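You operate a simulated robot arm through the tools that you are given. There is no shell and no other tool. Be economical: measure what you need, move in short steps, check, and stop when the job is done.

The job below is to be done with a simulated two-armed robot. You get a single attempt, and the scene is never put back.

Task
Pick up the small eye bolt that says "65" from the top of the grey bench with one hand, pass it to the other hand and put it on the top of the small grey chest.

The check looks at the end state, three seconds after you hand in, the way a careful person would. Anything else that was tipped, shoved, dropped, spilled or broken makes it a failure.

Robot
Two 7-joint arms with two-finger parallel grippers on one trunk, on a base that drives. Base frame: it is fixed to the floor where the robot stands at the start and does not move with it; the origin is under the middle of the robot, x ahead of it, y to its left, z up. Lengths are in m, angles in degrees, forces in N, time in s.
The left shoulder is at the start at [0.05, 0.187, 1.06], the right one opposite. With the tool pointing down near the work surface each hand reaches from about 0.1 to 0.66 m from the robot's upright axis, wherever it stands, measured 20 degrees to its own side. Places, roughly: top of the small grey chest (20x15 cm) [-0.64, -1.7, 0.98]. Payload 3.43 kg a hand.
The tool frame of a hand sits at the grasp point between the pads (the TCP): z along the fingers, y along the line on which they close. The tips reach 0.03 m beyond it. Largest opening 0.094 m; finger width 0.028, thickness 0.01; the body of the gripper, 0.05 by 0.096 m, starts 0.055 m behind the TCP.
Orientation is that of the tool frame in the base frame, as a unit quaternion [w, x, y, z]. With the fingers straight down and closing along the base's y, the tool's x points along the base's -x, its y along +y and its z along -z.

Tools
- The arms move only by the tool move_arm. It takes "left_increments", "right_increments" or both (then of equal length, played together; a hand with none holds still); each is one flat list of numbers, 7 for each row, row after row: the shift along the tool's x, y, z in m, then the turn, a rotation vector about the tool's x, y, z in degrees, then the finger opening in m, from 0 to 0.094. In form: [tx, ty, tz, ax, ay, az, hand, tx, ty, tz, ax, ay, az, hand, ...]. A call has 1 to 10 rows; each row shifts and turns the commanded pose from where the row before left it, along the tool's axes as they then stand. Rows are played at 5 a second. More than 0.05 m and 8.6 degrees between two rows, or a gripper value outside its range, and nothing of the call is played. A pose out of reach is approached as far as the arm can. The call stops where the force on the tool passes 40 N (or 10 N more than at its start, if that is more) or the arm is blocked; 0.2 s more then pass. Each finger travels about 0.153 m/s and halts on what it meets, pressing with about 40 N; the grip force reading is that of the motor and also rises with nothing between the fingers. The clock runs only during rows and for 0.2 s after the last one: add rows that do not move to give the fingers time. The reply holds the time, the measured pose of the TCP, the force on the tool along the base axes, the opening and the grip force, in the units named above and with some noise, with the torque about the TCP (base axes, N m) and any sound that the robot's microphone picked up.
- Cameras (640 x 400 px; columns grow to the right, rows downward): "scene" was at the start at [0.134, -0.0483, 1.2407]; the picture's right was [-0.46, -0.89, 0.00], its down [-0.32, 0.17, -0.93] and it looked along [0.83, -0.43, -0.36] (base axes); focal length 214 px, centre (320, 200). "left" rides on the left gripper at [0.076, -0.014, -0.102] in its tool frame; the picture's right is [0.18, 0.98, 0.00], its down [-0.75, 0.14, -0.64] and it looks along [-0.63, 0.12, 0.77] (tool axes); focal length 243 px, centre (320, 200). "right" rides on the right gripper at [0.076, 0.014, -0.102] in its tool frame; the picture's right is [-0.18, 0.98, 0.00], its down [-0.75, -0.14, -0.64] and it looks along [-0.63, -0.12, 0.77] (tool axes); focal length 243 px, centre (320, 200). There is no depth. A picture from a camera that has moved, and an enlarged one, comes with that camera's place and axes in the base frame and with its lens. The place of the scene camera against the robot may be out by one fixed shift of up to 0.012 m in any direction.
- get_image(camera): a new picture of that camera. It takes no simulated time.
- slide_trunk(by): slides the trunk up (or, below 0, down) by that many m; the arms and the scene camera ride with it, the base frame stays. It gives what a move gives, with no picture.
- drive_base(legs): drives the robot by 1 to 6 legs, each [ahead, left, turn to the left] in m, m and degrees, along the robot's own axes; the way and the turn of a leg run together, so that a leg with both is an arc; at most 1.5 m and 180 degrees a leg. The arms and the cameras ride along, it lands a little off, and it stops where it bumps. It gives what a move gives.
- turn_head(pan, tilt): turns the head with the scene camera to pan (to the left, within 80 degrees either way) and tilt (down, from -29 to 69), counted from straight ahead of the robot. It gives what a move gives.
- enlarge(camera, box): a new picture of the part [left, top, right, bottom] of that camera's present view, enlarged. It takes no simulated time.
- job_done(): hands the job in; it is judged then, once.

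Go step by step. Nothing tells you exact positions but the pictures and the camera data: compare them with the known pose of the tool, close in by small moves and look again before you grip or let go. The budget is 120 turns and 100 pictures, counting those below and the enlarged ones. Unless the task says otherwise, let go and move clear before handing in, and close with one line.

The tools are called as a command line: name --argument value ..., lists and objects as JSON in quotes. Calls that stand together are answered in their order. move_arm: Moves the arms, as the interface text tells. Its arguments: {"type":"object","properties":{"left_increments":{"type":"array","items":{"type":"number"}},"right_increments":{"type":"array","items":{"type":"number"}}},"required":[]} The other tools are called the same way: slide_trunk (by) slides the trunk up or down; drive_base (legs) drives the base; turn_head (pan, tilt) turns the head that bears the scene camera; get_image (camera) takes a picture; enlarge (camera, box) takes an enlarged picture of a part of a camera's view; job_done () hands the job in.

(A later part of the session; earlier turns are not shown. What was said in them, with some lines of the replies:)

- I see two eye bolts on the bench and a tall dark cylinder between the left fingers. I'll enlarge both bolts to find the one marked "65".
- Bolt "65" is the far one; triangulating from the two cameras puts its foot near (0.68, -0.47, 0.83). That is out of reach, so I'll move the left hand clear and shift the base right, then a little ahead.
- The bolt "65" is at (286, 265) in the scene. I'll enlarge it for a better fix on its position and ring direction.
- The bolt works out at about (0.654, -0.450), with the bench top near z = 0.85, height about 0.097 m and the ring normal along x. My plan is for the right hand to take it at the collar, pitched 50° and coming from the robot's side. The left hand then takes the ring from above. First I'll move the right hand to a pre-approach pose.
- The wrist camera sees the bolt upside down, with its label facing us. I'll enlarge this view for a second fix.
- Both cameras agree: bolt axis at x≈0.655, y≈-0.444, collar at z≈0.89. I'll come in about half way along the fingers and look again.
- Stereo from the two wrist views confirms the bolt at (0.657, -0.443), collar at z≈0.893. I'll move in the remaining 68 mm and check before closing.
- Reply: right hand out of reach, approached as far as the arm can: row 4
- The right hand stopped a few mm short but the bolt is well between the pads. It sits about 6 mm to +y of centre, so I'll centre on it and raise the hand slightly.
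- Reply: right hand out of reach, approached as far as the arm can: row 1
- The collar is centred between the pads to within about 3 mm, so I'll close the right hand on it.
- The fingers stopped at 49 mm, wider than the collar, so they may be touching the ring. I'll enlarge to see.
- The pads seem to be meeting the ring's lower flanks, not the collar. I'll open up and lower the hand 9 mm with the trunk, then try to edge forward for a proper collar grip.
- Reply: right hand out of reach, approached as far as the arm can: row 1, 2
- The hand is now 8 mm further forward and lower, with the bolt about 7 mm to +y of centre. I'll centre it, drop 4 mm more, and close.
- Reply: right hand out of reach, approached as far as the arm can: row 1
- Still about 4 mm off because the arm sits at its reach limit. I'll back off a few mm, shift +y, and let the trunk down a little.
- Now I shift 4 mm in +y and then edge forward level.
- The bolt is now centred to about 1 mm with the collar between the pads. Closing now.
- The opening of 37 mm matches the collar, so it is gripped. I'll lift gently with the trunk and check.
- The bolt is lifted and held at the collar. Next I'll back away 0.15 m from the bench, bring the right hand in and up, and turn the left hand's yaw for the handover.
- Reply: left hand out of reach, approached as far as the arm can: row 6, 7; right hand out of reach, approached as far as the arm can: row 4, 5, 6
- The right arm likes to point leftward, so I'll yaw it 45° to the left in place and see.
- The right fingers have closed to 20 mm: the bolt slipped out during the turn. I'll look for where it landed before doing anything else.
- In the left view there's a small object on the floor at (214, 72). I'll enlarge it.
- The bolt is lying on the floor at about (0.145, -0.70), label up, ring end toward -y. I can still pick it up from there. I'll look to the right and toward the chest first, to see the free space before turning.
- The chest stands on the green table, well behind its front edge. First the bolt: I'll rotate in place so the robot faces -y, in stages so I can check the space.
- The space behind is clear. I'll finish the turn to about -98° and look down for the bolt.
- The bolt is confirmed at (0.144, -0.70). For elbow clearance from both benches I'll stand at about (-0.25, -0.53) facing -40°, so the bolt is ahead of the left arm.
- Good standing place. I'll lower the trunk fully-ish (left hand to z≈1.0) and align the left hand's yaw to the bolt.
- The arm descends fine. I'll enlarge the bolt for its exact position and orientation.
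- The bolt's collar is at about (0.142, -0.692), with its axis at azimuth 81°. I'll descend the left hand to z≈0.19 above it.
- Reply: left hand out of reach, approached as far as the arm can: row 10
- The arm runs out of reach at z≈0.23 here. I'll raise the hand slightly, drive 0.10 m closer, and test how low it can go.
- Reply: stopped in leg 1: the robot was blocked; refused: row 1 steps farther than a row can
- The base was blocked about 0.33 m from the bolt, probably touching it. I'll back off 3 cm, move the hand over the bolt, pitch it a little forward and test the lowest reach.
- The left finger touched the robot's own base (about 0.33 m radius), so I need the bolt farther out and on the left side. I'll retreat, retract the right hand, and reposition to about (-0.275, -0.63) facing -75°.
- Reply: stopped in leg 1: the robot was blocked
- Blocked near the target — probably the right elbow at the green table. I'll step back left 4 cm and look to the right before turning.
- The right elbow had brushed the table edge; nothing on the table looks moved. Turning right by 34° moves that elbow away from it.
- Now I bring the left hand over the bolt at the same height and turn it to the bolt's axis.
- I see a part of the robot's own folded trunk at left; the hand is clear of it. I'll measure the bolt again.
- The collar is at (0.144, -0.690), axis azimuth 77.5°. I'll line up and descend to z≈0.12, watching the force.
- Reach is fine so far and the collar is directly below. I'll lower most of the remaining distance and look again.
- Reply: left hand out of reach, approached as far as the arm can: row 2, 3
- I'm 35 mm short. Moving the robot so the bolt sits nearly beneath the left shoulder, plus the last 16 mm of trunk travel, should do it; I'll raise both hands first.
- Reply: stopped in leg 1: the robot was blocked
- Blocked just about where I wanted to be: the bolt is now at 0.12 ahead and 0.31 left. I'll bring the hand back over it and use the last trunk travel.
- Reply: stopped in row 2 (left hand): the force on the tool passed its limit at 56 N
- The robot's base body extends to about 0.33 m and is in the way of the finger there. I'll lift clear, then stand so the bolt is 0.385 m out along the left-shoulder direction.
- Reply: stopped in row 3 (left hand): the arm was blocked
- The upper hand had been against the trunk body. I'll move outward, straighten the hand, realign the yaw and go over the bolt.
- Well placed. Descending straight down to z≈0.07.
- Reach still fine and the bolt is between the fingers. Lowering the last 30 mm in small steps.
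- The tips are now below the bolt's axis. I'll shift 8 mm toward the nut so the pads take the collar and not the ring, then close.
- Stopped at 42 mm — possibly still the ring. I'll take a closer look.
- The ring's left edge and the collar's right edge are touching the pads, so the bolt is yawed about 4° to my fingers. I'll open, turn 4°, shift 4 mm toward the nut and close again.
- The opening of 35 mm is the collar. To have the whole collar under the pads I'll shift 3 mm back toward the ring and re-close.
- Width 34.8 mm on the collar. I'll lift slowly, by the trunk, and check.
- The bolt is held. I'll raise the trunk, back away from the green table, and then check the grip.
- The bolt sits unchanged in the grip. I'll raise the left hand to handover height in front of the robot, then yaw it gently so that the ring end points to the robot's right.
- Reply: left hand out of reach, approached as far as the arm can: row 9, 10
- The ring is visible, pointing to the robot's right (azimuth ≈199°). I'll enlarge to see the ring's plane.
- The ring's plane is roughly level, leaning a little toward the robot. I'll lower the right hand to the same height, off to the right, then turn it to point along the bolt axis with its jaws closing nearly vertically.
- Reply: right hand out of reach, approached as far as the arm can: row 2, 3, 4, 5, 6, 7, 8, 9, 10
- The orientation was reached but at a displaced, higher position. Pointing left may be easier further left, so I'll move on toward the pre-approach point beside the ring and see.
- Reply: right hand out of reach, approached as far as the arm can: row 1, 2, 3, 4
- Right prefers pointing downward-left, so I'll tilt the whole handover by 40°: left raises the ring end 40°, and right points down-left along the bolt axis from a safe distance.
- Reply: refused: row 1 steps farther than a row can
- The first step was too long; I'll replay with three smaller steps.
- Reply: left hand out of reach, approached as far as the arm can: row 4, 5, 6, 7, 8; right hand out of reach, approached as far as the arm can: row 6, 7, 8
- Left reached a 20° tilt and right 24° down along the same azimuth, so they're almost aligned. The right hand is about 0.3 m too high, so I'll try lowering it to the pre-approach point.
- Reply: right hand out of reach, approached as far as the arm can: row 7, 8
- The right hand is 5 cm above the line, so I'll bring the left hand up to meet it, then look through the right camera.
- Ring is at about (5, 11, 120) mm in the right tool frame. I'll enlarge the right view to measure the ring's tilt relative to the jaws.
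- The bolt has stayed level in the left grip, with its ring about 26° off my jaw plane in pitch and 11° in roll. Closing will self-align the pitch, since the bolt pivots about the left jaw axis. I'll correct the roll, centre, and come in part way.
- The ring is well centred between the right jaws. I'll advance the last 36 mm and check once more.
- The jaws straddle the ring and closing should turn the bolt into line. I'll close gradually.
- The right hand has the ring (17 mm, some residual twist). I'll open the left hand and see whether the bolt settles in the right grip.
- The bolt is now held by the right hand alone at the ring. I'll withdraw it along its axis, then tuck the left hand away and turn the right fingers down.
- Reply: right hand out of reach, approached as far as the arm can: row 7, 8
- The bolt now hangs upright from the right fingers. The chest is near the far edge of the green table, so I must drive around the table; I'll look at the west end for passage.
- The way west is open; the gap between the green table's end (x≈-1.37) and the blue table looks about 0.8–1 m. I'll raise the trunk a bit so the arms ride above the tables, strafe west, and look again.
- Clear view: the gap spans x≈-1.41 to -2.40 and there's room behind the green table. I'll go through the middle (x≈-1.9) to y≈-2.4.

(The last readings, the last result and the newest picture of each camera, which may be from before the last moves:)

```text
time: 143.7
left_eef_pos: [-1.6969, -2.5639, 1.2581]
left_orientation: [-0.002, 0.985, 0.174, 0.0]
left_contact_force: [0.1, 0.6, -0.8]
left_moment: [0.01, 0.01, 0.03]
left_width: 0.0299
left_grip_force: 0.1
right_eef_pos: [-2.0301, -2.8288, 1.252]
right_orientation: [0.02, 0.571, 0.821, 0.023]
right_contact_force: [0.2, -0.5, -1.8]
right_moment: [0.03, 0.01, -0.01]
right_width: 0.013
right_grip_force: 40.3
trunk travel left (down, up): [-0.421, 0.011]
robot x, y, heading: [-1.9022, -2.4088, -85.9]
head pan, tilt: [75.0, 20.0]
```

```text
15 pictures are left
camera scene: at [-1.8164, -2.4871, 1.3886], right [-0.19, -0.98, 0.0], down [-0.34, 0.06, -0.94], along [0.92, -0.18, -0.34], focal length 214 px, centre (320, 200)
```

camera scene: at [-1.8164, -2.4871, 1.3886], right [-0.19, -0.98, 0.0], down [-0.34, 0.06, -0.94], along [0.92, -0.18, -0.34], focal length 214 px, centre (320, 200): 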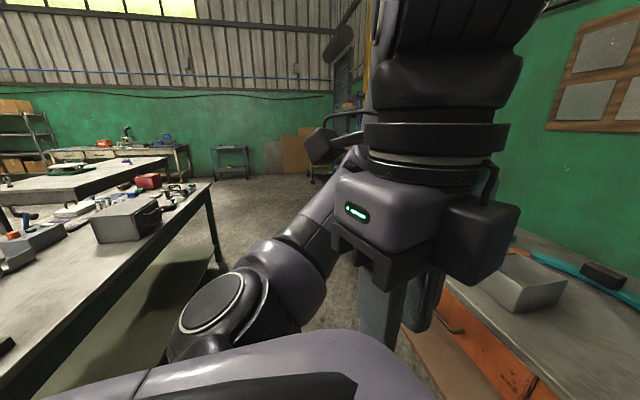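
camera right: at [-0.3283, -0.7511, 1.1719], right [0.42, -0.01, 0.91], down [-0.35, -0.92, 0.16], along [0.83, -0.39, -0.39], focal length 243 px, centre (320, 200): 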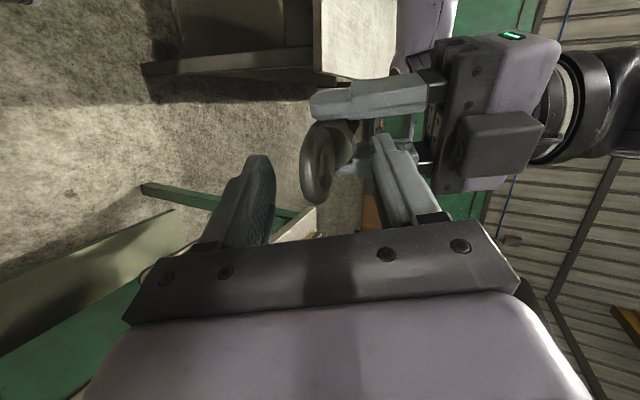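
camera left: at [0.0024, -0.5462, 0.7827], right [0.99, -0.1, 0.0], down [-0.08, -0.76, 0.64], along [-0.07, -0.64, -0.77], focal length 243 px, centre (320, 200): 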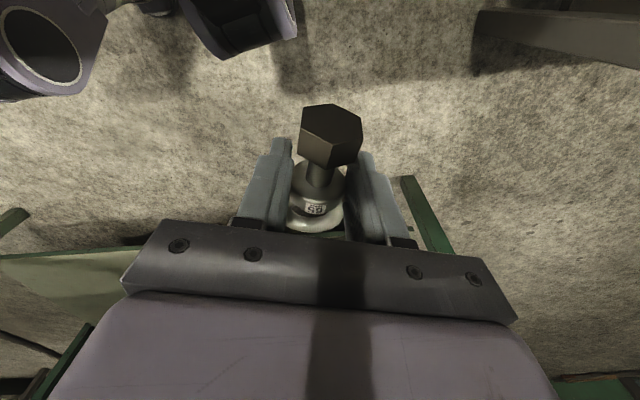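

The chest is visible at the back edge of the green table, close to (-0.66, -1.74). I'll turn round to face +y and strafe right behind the table.

drive_base --legs '[[0, 0, 88], [0, 0, 88], [0, -1.15, 0]]'

turn_head --pan -10 --tilt 30

get_image --camera "scene"

```text
time: 161.6
left_eef_pos: [-0.9418, -2.2297, 1.2585]
left_orientation: [-0.001, -0.138, 0.99, -0.003]
left_contact_force: [0.2, 0.4, 0.2]
left_moment: [0.02, -0.02, 0.02]
left_width: 0.0297
left_grip_force: 0.1
right_eef_pos: [-0.5899, -1.988, 1.2529]
right_orientation: [0.022, 0.801, -0.598, -0.02]
right_contact_force: [-0.1, 0.4, -1.3]
right_moment: [-0.02, -0.03, 0.02]
right_width: 0.0131
right_grip_force: 39.7
trunk travel left (down, up): [-0.421, 0.011]
robot x, y, heading: [-0.7487, -2.3994, 90.0]
head pan, tilt: [75.0, 20.0]
```

```text
time: 163.2
left_eef_pos: [-0.9405, -2.2288, 1.2569]
left_orientation: [0.0, -0.139, 0.99, -0.004]
left_contact_force: [0.7, 0.1, 0.2]
left_moment: [0.0, -0.01, 0.01]
left_width: 0.0297
left_grip_force: 0.1
right_eef_pos: [-0.5901, -1.9888, 1.2526]
right_orientation: [0.022, 0.801, -0.598, -0.019]
right_contact_force: [-0.1, 0.3, -1.7]
right_moment: [-0.01, -0.02, -0.01]
right_width: 0.0133
right_grip_force: 39.8
trunk travel left (down, up): [-0.421, 0.011]
robot x, y, heading: [-0.7484, -2.4032, 90.4]
head pan, tilt: [-10.0, 30.0]
```

```text
14 pictures are left
camera scene: at [-0.7366, -2.2593, 1.3726], right [0.99, -0.17, 0.0], down [-0.08, -0.49, -0.87], along [0.15, 0.85, -0.5], focal length 214 px, centre (320, 200)
```

scene: 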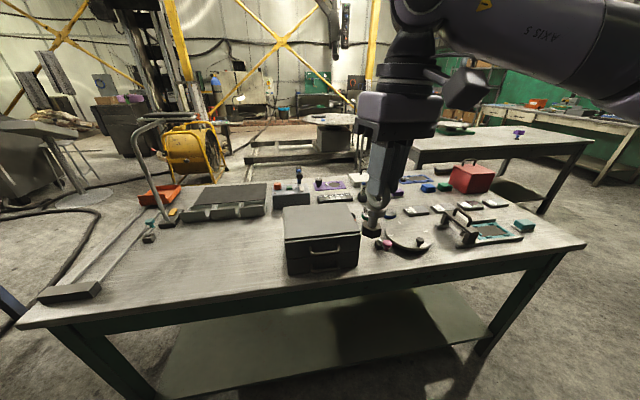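

The chest is right ahead; its top centre reads (-0.64, -1.72). I'll drive 0.14 m closer and check the bolt's uprightness in an enlarged view.

drive_base --legs '[[0.14, 0, 0]]'

enlarge --camera "scene" --box '[270, 130, 450, 300]'

get_image --camera "right"

```text
time: 164.5
left_eef_pos: [-0.9418, -2.0894, 1.2574]
left_orientation: [-0.001, -0.139, 0.99, -0.002]
left_contact_force: [0.4, 0.4, -0.5]
left_moment: [-0.02, 0.02, -0.05]
left_width: 0.0299
left_grip_force: 0.1
right_eef_pos: [-0.591, -1.8479, 1.2518]
right_orientation: [0.022, 0.801, -0.598, -0.021]
right_contact_force: [0.2, 0.5, -1.4]
right_moment: [-0.03, -0.01, 0.03]
right_width: 0.0135
right_grip_force: 40.3
trunk travel left (down, up): [-0.421, 0.011]
robot x, y, heading: [-0.7462, -2.2596, 90.4]
head pan, tilt: [-10.0, 30.0]
```

```text
2.35 times, centred on (360, 215) of scene
camera zoom: at [-0.7372, -2.1188, 1.3725], right [0.99, -0.17, 0.0], down [-0.08, -0.49, -0.87], along [0.15, 0.85, -0.5], focal length 505 px, centre (226, 165)
```

zoom: 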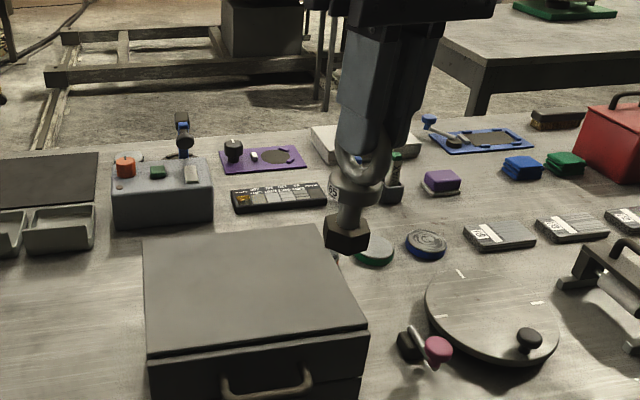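

```text
12 pictures are left
camera right: at [-0.576, -1.9245, 1.3545], right [-0.99, -0.1, 0.06], down [-0.04, 0.77, 0.64], along [-0.11, 0.63, -0.77], focal length 243 px, centre (320, 200)
```

right: 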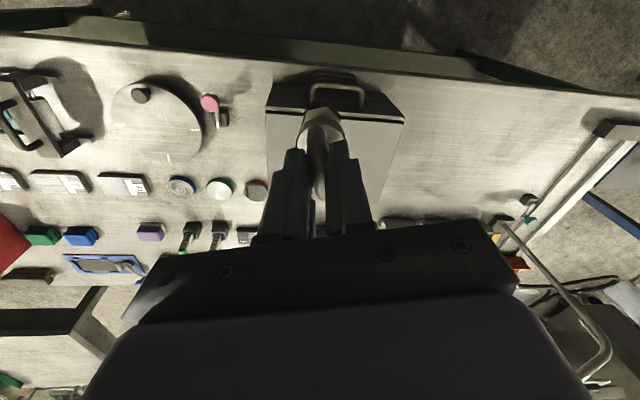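

The bolt leans with the tool by about 3.4°, and the chest top spans roughly x -0.75…-0.54, y -1.62…-1.80. I'll straighten the hand, move over the centre and descend part way.

move_arm --right_increments '[0, 0, 0, 3.36, 0.34, 0, 0, -0.037, 0.0031, 0, 0, 0, 0, 0, -0.037, 0.0031, 0, 0, 0, 0, 0, -0.037, 0.0031, 0, 0, 0, 0, 0, -0.037, 0.0031, 0, 0, 0, 0, 0, 0, 0, 0.03, 0, 0, 0, 0, 0, 0, 0.03, 0, 0, 0, 0, 0, 0, 0.03, 0, 0, 0, 0, 0, 0, 0, 0, 0, 0, 0]'

enlarge --camera "scene" --box '[250, 160, 410, 290]'

get_image --camera "right"

```text
time: 166.5
left_eef_pos: [-0.9411, -2.0907, 1.2568]
left_orientation: [-0.001, -0.138, 0.99, -0.003]
left_contact_force: [0.1, 0.1, -0.5]
left_moment: [0.01, -0.03, 0.03]
left_width: 0.03
left_grip_force: 0.0
right_eef_pos: [-0.5782, -1.8479, 1.1646]
right_orientation: [0.001, 0.801, -0.599, -0.001]
right_contact_force: [1.5, 0.2, -2.2]
right_moment: [-0.03, -0.01, 0.01]
right_width: 0.0134
right_grip_force: 39.5
right hand out of reach, approached as far as the arm can: row 1, 2, 3, 4, 5
trunk travel left (down, up): [-0.421, 0.011]
robot x, y, heading: [-0.7423, -2.2629, 90.0]
head pan, tilt: [-10.0, 30.0]
```

```text
3.08 times, centred on (330, 225) of scene
camera zoom: at [-0.7372, -2.1199, 1.3726], right [0.99, -0.17, 0.0], down [-0.08, -0.49, -0.87], along [0.15, 0.85, -0.5], focal length 660 px, centre (289, 123)
```

zoom: 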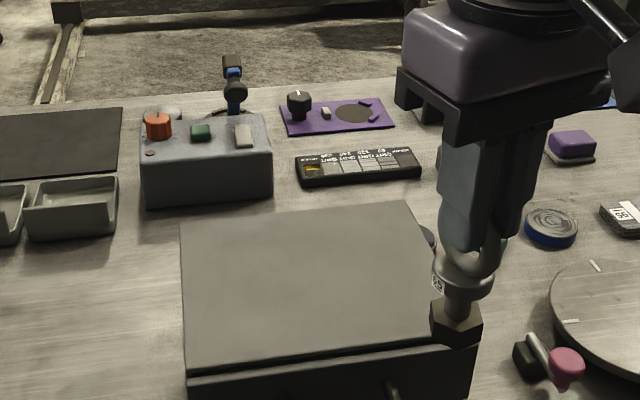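

```text
10 pictures are left
camera right: at [-0.5697, -1.9256, 1.2667], right [-0.99, -0.1, 0.0], down [-0.08, 0.76, 0.64], along [-0.07, 0.64, -0.77], focal length 243 px, centre (320, 200)
```

right: 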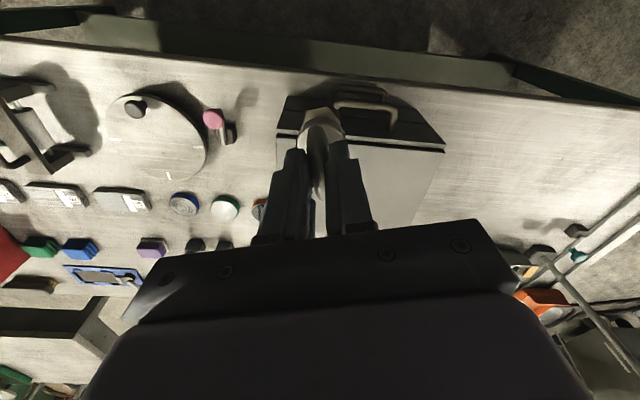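

The sideways move was refused at the higher level; now that the hand is lower I'll try again.

move_arm --right_increments '[-0.0383, 0.0061, 0, 0, 0, 0, 0, -0.0383, 0.0061, 0, 0, 0, 0, 0, -0.0383, 0.0061, 0, 0, 0, 0, 0, -0.0383, 0.0061, 0, 0, 0, 0, 0, 0, 0, 0, 0, 0, 0, 0]'

```text
time: 167.7
left_eef_pos: [-0.942, -2.09, 1.2576]
left_orientation: [0.0, -0.138, 0.99, -0.003]
left_contact_force: [1.2, 0.5, -0.2]
left_moment: [0.0, 0.0, -0.01]
left_width: 0.0301
left_grip_force: 0.0
right_eef_pos: [-0.5639, -1.7804, 1.1518]
right_orientation: [0.0, 0.801, -0.599, -0.001]
right_contact_force: [-0.3, 0.5, -2.4]
right_moment: [-0.02, 0.01, 0.02]
right_width: 0.0133
right_grip_force: 39.8
right hand out of reach, approached as far as the arm can: row 1, 2, 3, 4
trunk travel left (down, up): [-0.421, 0.011]
robot x, y, heading: [-0.7453, -2.2631, 90.4]
head pan, tilt: [-10.0, 30.0]
```

The arm is near its limit here, so I'll make the remaining shift with the base: 0.08 m left and 0.055 m ahead.

drive_base --legs '[[0, 0.08, 0], [0.055, 0, 0]]'

enlarge --camera "scene" --box '[270, 160, 430, 290]'

```text
time: 169.6
left_eef_pos: [-1.0229, -2.0339, 1.2578]
left_orientation: [-0.001, -0.138, 0.99, -0.004]
left_contact_force: [0.3, -0.6, -0.4]
left_moment: [-0.02, 0.0, -0.02]
left_width: 0.0303
left_grip_force: 0.1
right_eef_pos: [-0.6438, -1.7252, 1.1513]
right_orientation: [0.0, 0.801, -0.599, -0.001]
right_contact_force: [1.1, 0.5, -1.6]
right_moment: [-0.03, -0.04, 0.02]
right_width: 0.0133
right_grip_force: 39.9
trunk travel left (down, up): [-0.421, 0.011]
robot x, y, heading: [-0.8278, -2.207, 90.3]
head pan, tilt: [-10.0, 30.0]
```

```text
3.08 times, centred on (350, 225) of scene
camera zoom: at [-0.8178, -2.0644, 1.3724], right [0.99, -0.17, 0.0], down [-0.08, -0.49, -0.87], along [0.15, 0.85, -0.5], focal length 660 px, centre (228, 123)
```

zoom: 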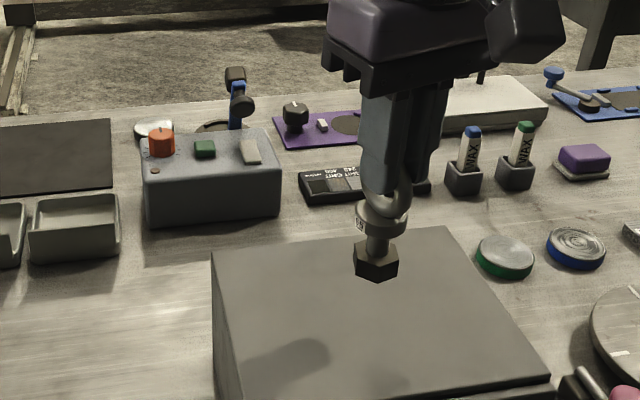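

The bolt is above the chest, its foot about 4–6 cm up. I'll lower with the trunk, which moves purely vertically.

slide_trunk --by -0.03

enlarge --camera "scene" --box '[270, 160, 430, 290]'

```text
time: 170.4
left_eef_pos: [-1.0229, -2.0354, 1.2288]
left_orientation: [-0.001, -0.138, 0.99, -0.003]
left_contact_force: [-0.8, -0.3, 0.0]
left_moment: [0.04, -0.03, 0.0]
left_width: 0.0299
left_grip_force: 0.0
right_eef_pos: [-0.6424, -1.7261, 1.1224]
right_orientation: [0.001, 0.801, -0.599, -0.002]
right_contact_force: [-1.3, -0.1, -1.3]
right_moment: [-0.03, 0.01, -0.01]
right_width: 0.0134
right_grip_force: 39.7
trunk travel left (down, up): [-0.391, 0.041]
robot x, y, heading: [-0.8239, -2.2049, 90.3]
head pan, tilt: [-10.0, 30.0]
```

```text
3.08 times, centred on (350, 225) of scene
camera zoom: at [-0.8177, -2.0657, 1.3426], right [0.99, -0.17, 0.0], down [-0.08, -0.49, -0.87], along [0.15, 0.85, -0.5], focal length 660 px, centre (228, 123)
```

zoom: 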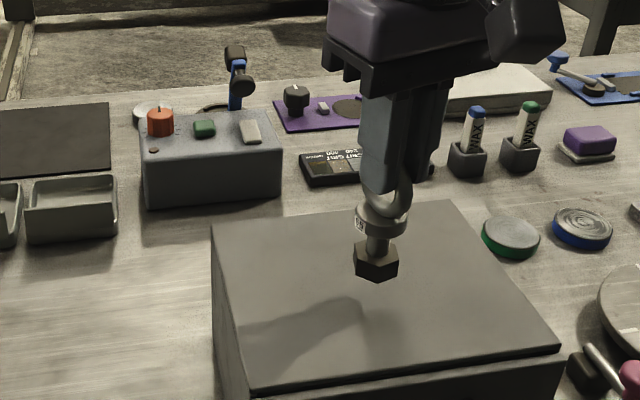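

Continuing in small steps while watching the vertical force.

slide_trunk --by -0.012

slide_trunk --by -0.006

```text
time: 171.0
left_eef_pos: [-1.0223, -2.0346, 1.2157]
left_orientation: [-0.001, -0.137, 0.991, -0.003]
left_contact_force: [0.7, 0.4, 0.2]
left_moment: [-0.01, 0.01, -0.05]
left_width: 0.0299
left_grip_force: 0.1
right_eef_pos: [-0.6442, -1.7261, 1.1105]
right_orientation: [0.0, 0.801, -0.599, -0.001]
right_contact_force: [0.1, -0.7, -1.2]
right_moment: [0.01, -0.03, -0.03]
right_width: 0.0134
right_grip_force: 39.6
trunk travel left (down, up): [-0.379, 0.053]
robot x, y, heading: [-0.8233, -2.2067, 90.3]
head pan, tilt: [-10.0, 30.0]
```

```text
time: 171.5
left_eef_pos: [-1.0231, -2.0344, 1.2103]
left_orientation: [-0.001, -0.138, 0.99, -0.003]
left_contact_force: [0.2, 1.2, 0.0]
left_moment: [0.03, 0.02, 0.03]
left_width: 0.0301
left_grip_force: 0.0
right_eef_pos: [-0.6437, -1.7256, 1.1054]
right_orientation: [0.0, 0.801, -0.598, -0.002]
right_contact_force: [0.1, 0.9, -1.3]
right_moment: [-0.04, 0.03, 0.01]
right_width: 0.0134
right_grip_force: 39.7
trunk travel left (down, up): [-0.373, 0.059]
robot x, y, heading: [-0.8258, -2.2071, 90.2]
head pan, tilt: [-10.0, 30.0]
```

No contact yet; I'll keep going.

slide_trunk --by -0.006

enlarge --camera "scene" --box '[310, 190, 390, 260]'

```text
time: 172.1
left_eef_pos: [-1.0221, -2.0357, 1.2038]
left_orientation: [0.0, -0.137, 0.991, -0.003]
left_contact_force: [0.1, 0.0, -0.5]
left_moment: [0.0, 0.02, 0.03]
left_width: 0.0299
left_grip_force: 0.2
right_eef_pos: [-0.6431, -1.7257, 1.0978]
right_orientation: [0.0, 0.801, -0.599, -0.001]
right_contact_force: [-0.6, 0.1, -1.8]
right_moment: [0.02, 0.0, -0.01]
right_width: 0.0133
right_grip_force: 40.0
trunk travel left (down, up): [-0.367, 0.065]
robot x, y, heading: [-0.8264, -2.2065, 90.3]
head pan, tilt: [-10.0, 30.0]
```

```text
5.71 times, centred on (350, 225) of scene
camera zoom: at [-0.8177, -2.0656, 1.3186], right [0.99, -0.17, 0.0], down [-0.08, -0.49, -0.87], along [0.15, 0.85, -0.5], focal length 1226 px, centre (149, 57)
```

zoom: 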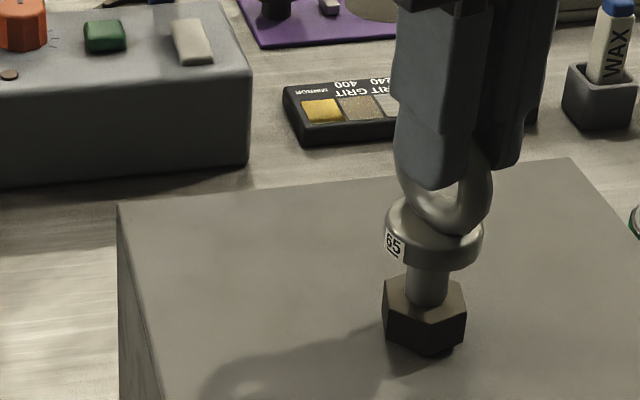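

The nut is only millimetres above the chest now. Small steps until the force shows contact.

slide_trunk --by -0.005

```text
time: 172.6
left_eef_pos: [-1.023, -2.0363, 1.1992]
left_orientation: [-0.001, -0.138, 0.99, -0.002]
left_contact_force: [0.0, 0.5, -0.9]
left_moment: [0.0, -0.04, 0.01]
left_width: 0.03
left_grip_force: 0.0
right_eef_pos: [-0.6423, -1.7265, 1.0945]
right_orientation: [-0.002, 0.8, -0.6, -0.004]
right_contact_force: [2.1, -1.4, 10.0]
right_moment: [0.19, -0.07, -0.04]
right_width: 0.0133
right_grip_force: 40.2
trunk travel left (down, up): [-0.362, 0.07]
robot x, y, heading: [-0.826, -2.207, 90.4]
head pan, tilt: [-10.0, 30.0]
```

Contact: +10 N upward. I'll ease off 2 mm, open the right fingers gently, and look.

slide_trunk --by 0.0015

move_arm --right_increments '[0, 0, 0, 0, 0, 0, 0.018, 0, 0, 0, 0, 0, 0, 0.025, 0, 0, 0, 0, 0, 0, 0.035, 0, 0, 0, 0, 0, 0, 0.05, 0, 0, 0, 0, 0, 0, 0.05]'

enlarge --camera "scene" --box '[310, 190, 390, 260]'

```text
time: 173.1
left_eef_pos: [-1.0226, -2.0362, 1.1997]
left_orientation: [0.0, -0.138, 0.99, -0.002]
left_contact_force: [-0.2, 0.1, -0.4]
left_moment: [0.0, 0.0, 0.02]
left_width: 0.0301
left_grip_force: 0.0
right_eef_pos: [-0.6431, -1.7256, 1.0954]
right_orientation: [-0.001, 0.8, -0.599, -0.003]
right_contact_force: [0.7, 0.7, 9.4]
right_moment: [0.32, 0.0, -0.01]
right_width: 0.0135
right_grip_force: 40.2
trunk travel left (down, up): [-0.364, 0.068]
robot x, y, heading: [-0.8252, -2.2063, 90.1]
head pan, tilt: [-10.0, 30.0]
```

```text
time: 174.3
left_eef_pos: [-1.0219, -2.0366, 1.2001]
left_orientation: [0.0, -0.137, 0.991, -0.003]
left_contact_force: [1.0, 0.2, 0.3]
left_moment: [-0.01, 0.01, -0.01]
left_width: 0.0302
left_grip_force: 0.0
right_eef_pos: [-0.6434, -1.7248, 1.0951]
right_orientation: [0.0, 0.801, -0.599, -0.001]
right_contact_force: [0.1, 0.6, -0.3]
right_moment: [-0.02, 0.01, 0.0]
right_width: 0.0498
right_grip_force: 0.0
trunk travel left (down, up): [-0.364, 0.068]
robot x, y, heading: [-0.8254, -2.2077, 89.9]
head pan, tilt: [-10.0, 30.0]
```

```text
5.71 times, centred on (350, 225) of scene
camera zoom: at [-0.8178, -2.0657, 1.3151], right [0.99, -0.17, 0.0], down [-0.08, -0.49, -0.87], along [0.15, 0.85, -0.5], focal length 1226 px, centre (149, 57)
```

zoom: 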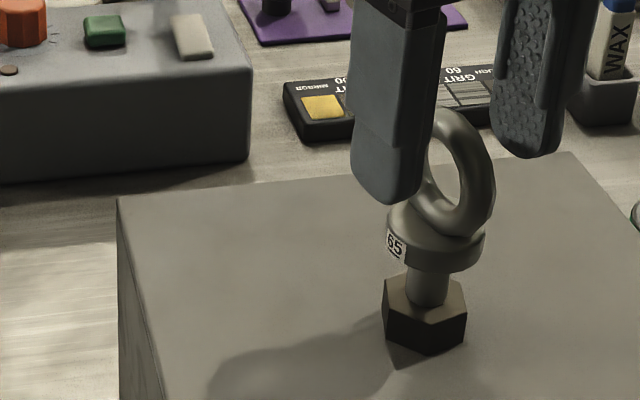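

The bolt stands freely on the chest. I'll open wider, rise straight up with the trunk, and back away.

move_arm --right_increments '[0, 0, 0, 0, 0, 0, 0.065, 0, 0, 0, 0, 0, 0, 0.07]'

slide_trunk --by 0.065

move_arm --right_increments '[0, 0, -0.03, 0, 0, 0, 0.07, 0, 0, -0.02, 0, 0, 0, 0.07]'

get_image --camera "scene"

```text
time: 174.9
left_eef_pos: [-1.0234, -2.036, 1.1997]
left_orientation: [-0.001, -0.136, 0.991, -0.002]
left_contact_force: [-0.1, -0.8, 0.3]
left_moment: [-0.04, 0.03, 0.0]
left_width: 0.0297
left_grip_force: 0.1
right_eef_pos: [-0.6431, -1.7259, 1.0943]
right_orientation: [0.0, 0.801, -0.599, -0.002]
right_contact_force: [-0.8, -0.1, 0.7]
right_moment: [0.0, 0.0, 0.01]
right_width: 0.07
right_grip_force: 0.1
trunk travel left (down, up): [-0.364, 0.068]
robot x, y, heading: [-0.8253, -2.2049, 90.4]
head pan, tilt: [-10.0, 30.0]
```

```text
time: 176.0
left_eef_pos: [-1.0228, -2.0352, 1.2646]
left_orientation: [-0.001, -0.137, 0.991, -0.002]
left_contact_force: [-0.4, 0.1, 0.4]
left_moment: [0.02, 0.01, 0.03]
left_width: 0.0301
left_grip_force: 0.2
right_eef_pos: [-0.6435, -1.7259, 1.1593]
right_orientation: [-0.001, 0.801, -0.599, 0.0]
right_contact_force: [0.5, -0.2, -0.1]
right_moment: [-0.03, -0.01, -0.01]
right_width: 0.0699
right_grip_force: 0.0
trunk travel left (down, up): [-0.428, 0.003]
robot x, y, heading: [-0.8237, -2.2075, 90.2]
head pan, tilt: [-10.0, 30.0]
```

```text
time: 176.6
left_eef_pos: [-1.0227, -2.0358, 1.2654]
left_orientation: [-0.001, -0.137, 0.991, -0.003]
left_contact_force: [-0.7, -0.1, -0.5]
left_moment: [0.01, 0.02, -0.02]
left_width: 0.0299
left_grip_force: 0.0
right_eef_pos: [-0.637, -1.7328, 1.2096]
right_orientation: [0.0, 0.801, -0.599, -0.001]
right_contact_force: [-0.4, 1.0, 0.0]
right_moment: [-0.01, -0.01, 0.0]
right_width: 0.0699
right_grip_force: 0.1
right hand out of reach, approached as far as the arm can: row 1, 2
trunk travel left (down, up): [-0.428, 0.003]
robot x, y, heading: [-0.8218, -2.2062, 90.3]
head pan, tilt: [-10.0, 30.0]
```

```text
5 pictures are left
camera scene: at [-0.8178, -2.0658, 1.3801], right [0.99, -0.17, 0.0], down [-0.08, -0.49, -0.87], along [0.15, 0.85, -0.5], focal length 214 px, centre (320, 200)
```

scene: 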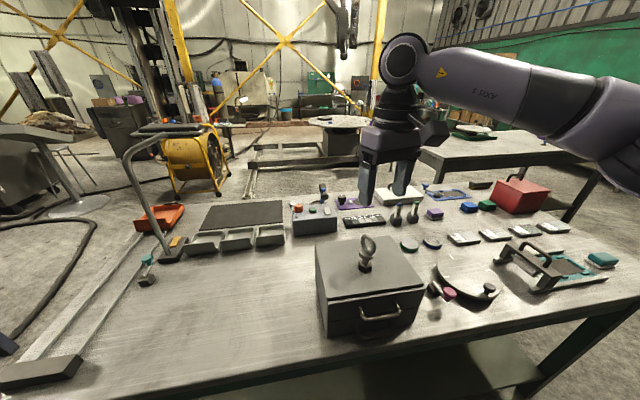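

The bolt stands on the chest and the hand is above it. I'll back the robot away and check a last time.

drive_base --legs '[[-0.2, 0, 0]]'

get_image --camera "scene"

```text
time: 178.2
left_eef_pos: [-1.0221, -2.2377, 1.2658]
left_orientation: [0.0, -0.138, 0.99, -0.003]
left_contact_force: [-0.2, -0.9, 0.0]
left_moment: [0.0, 0.0, -0.01]
left_width: 0.0301
left_grip_force: 0.1
right_eef_pos: [-0.6344, -1.9332, 1.2097]
right_orientation: [0.0, 0.8, -0.6, -0.002]
right_contact_force: [0.6, -0.1, 0.6]
right_moment: [0.02, -0.01, 0.02]
right_width: 0.0699
right_grip_force: 0.0
trunk travel left (down, up): [-0.428, 0.003]
robot x, y, heading: [-0.8237, -2.4095, 90.3]
head pan, tilt: [-10.0, 30.0]
```

```text
4 pictures are left
camera scene: at [-0.8169, -2.2669, 1.3802], right [0.99, -0.17, 0.0], down [-0.09, -0.49, -0.87], along [0.15, 0.85, -0.5], focal length 214 px, centre (320, 200)
```

scene: 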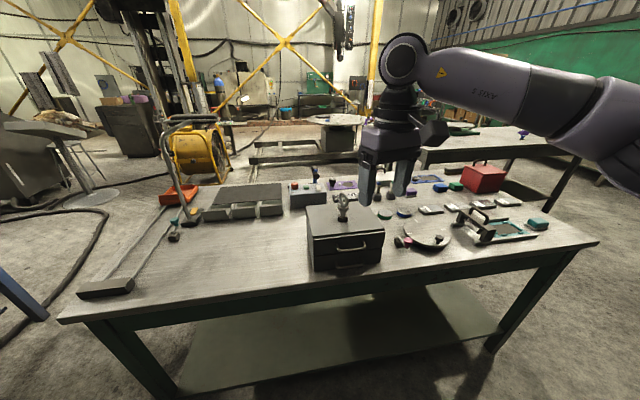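

The bolt is standing on the chest top, both hands are clear, and the things on the table look undisturbed. I'm handing in now.

job_done

```text
The job is handed in.
```

The eye bolt marked "65" is standing upright on top of the small grey chest, passed from the left hand to the right before I placed it. On the way it slipped from the right hand's first grip and fell to the floor, and I picked it up from there. While I moved around, the right arm seems to have brushed the green table's edge and the base may have touched the bolt on the floor, but in the last pictures nothing else looked moved.
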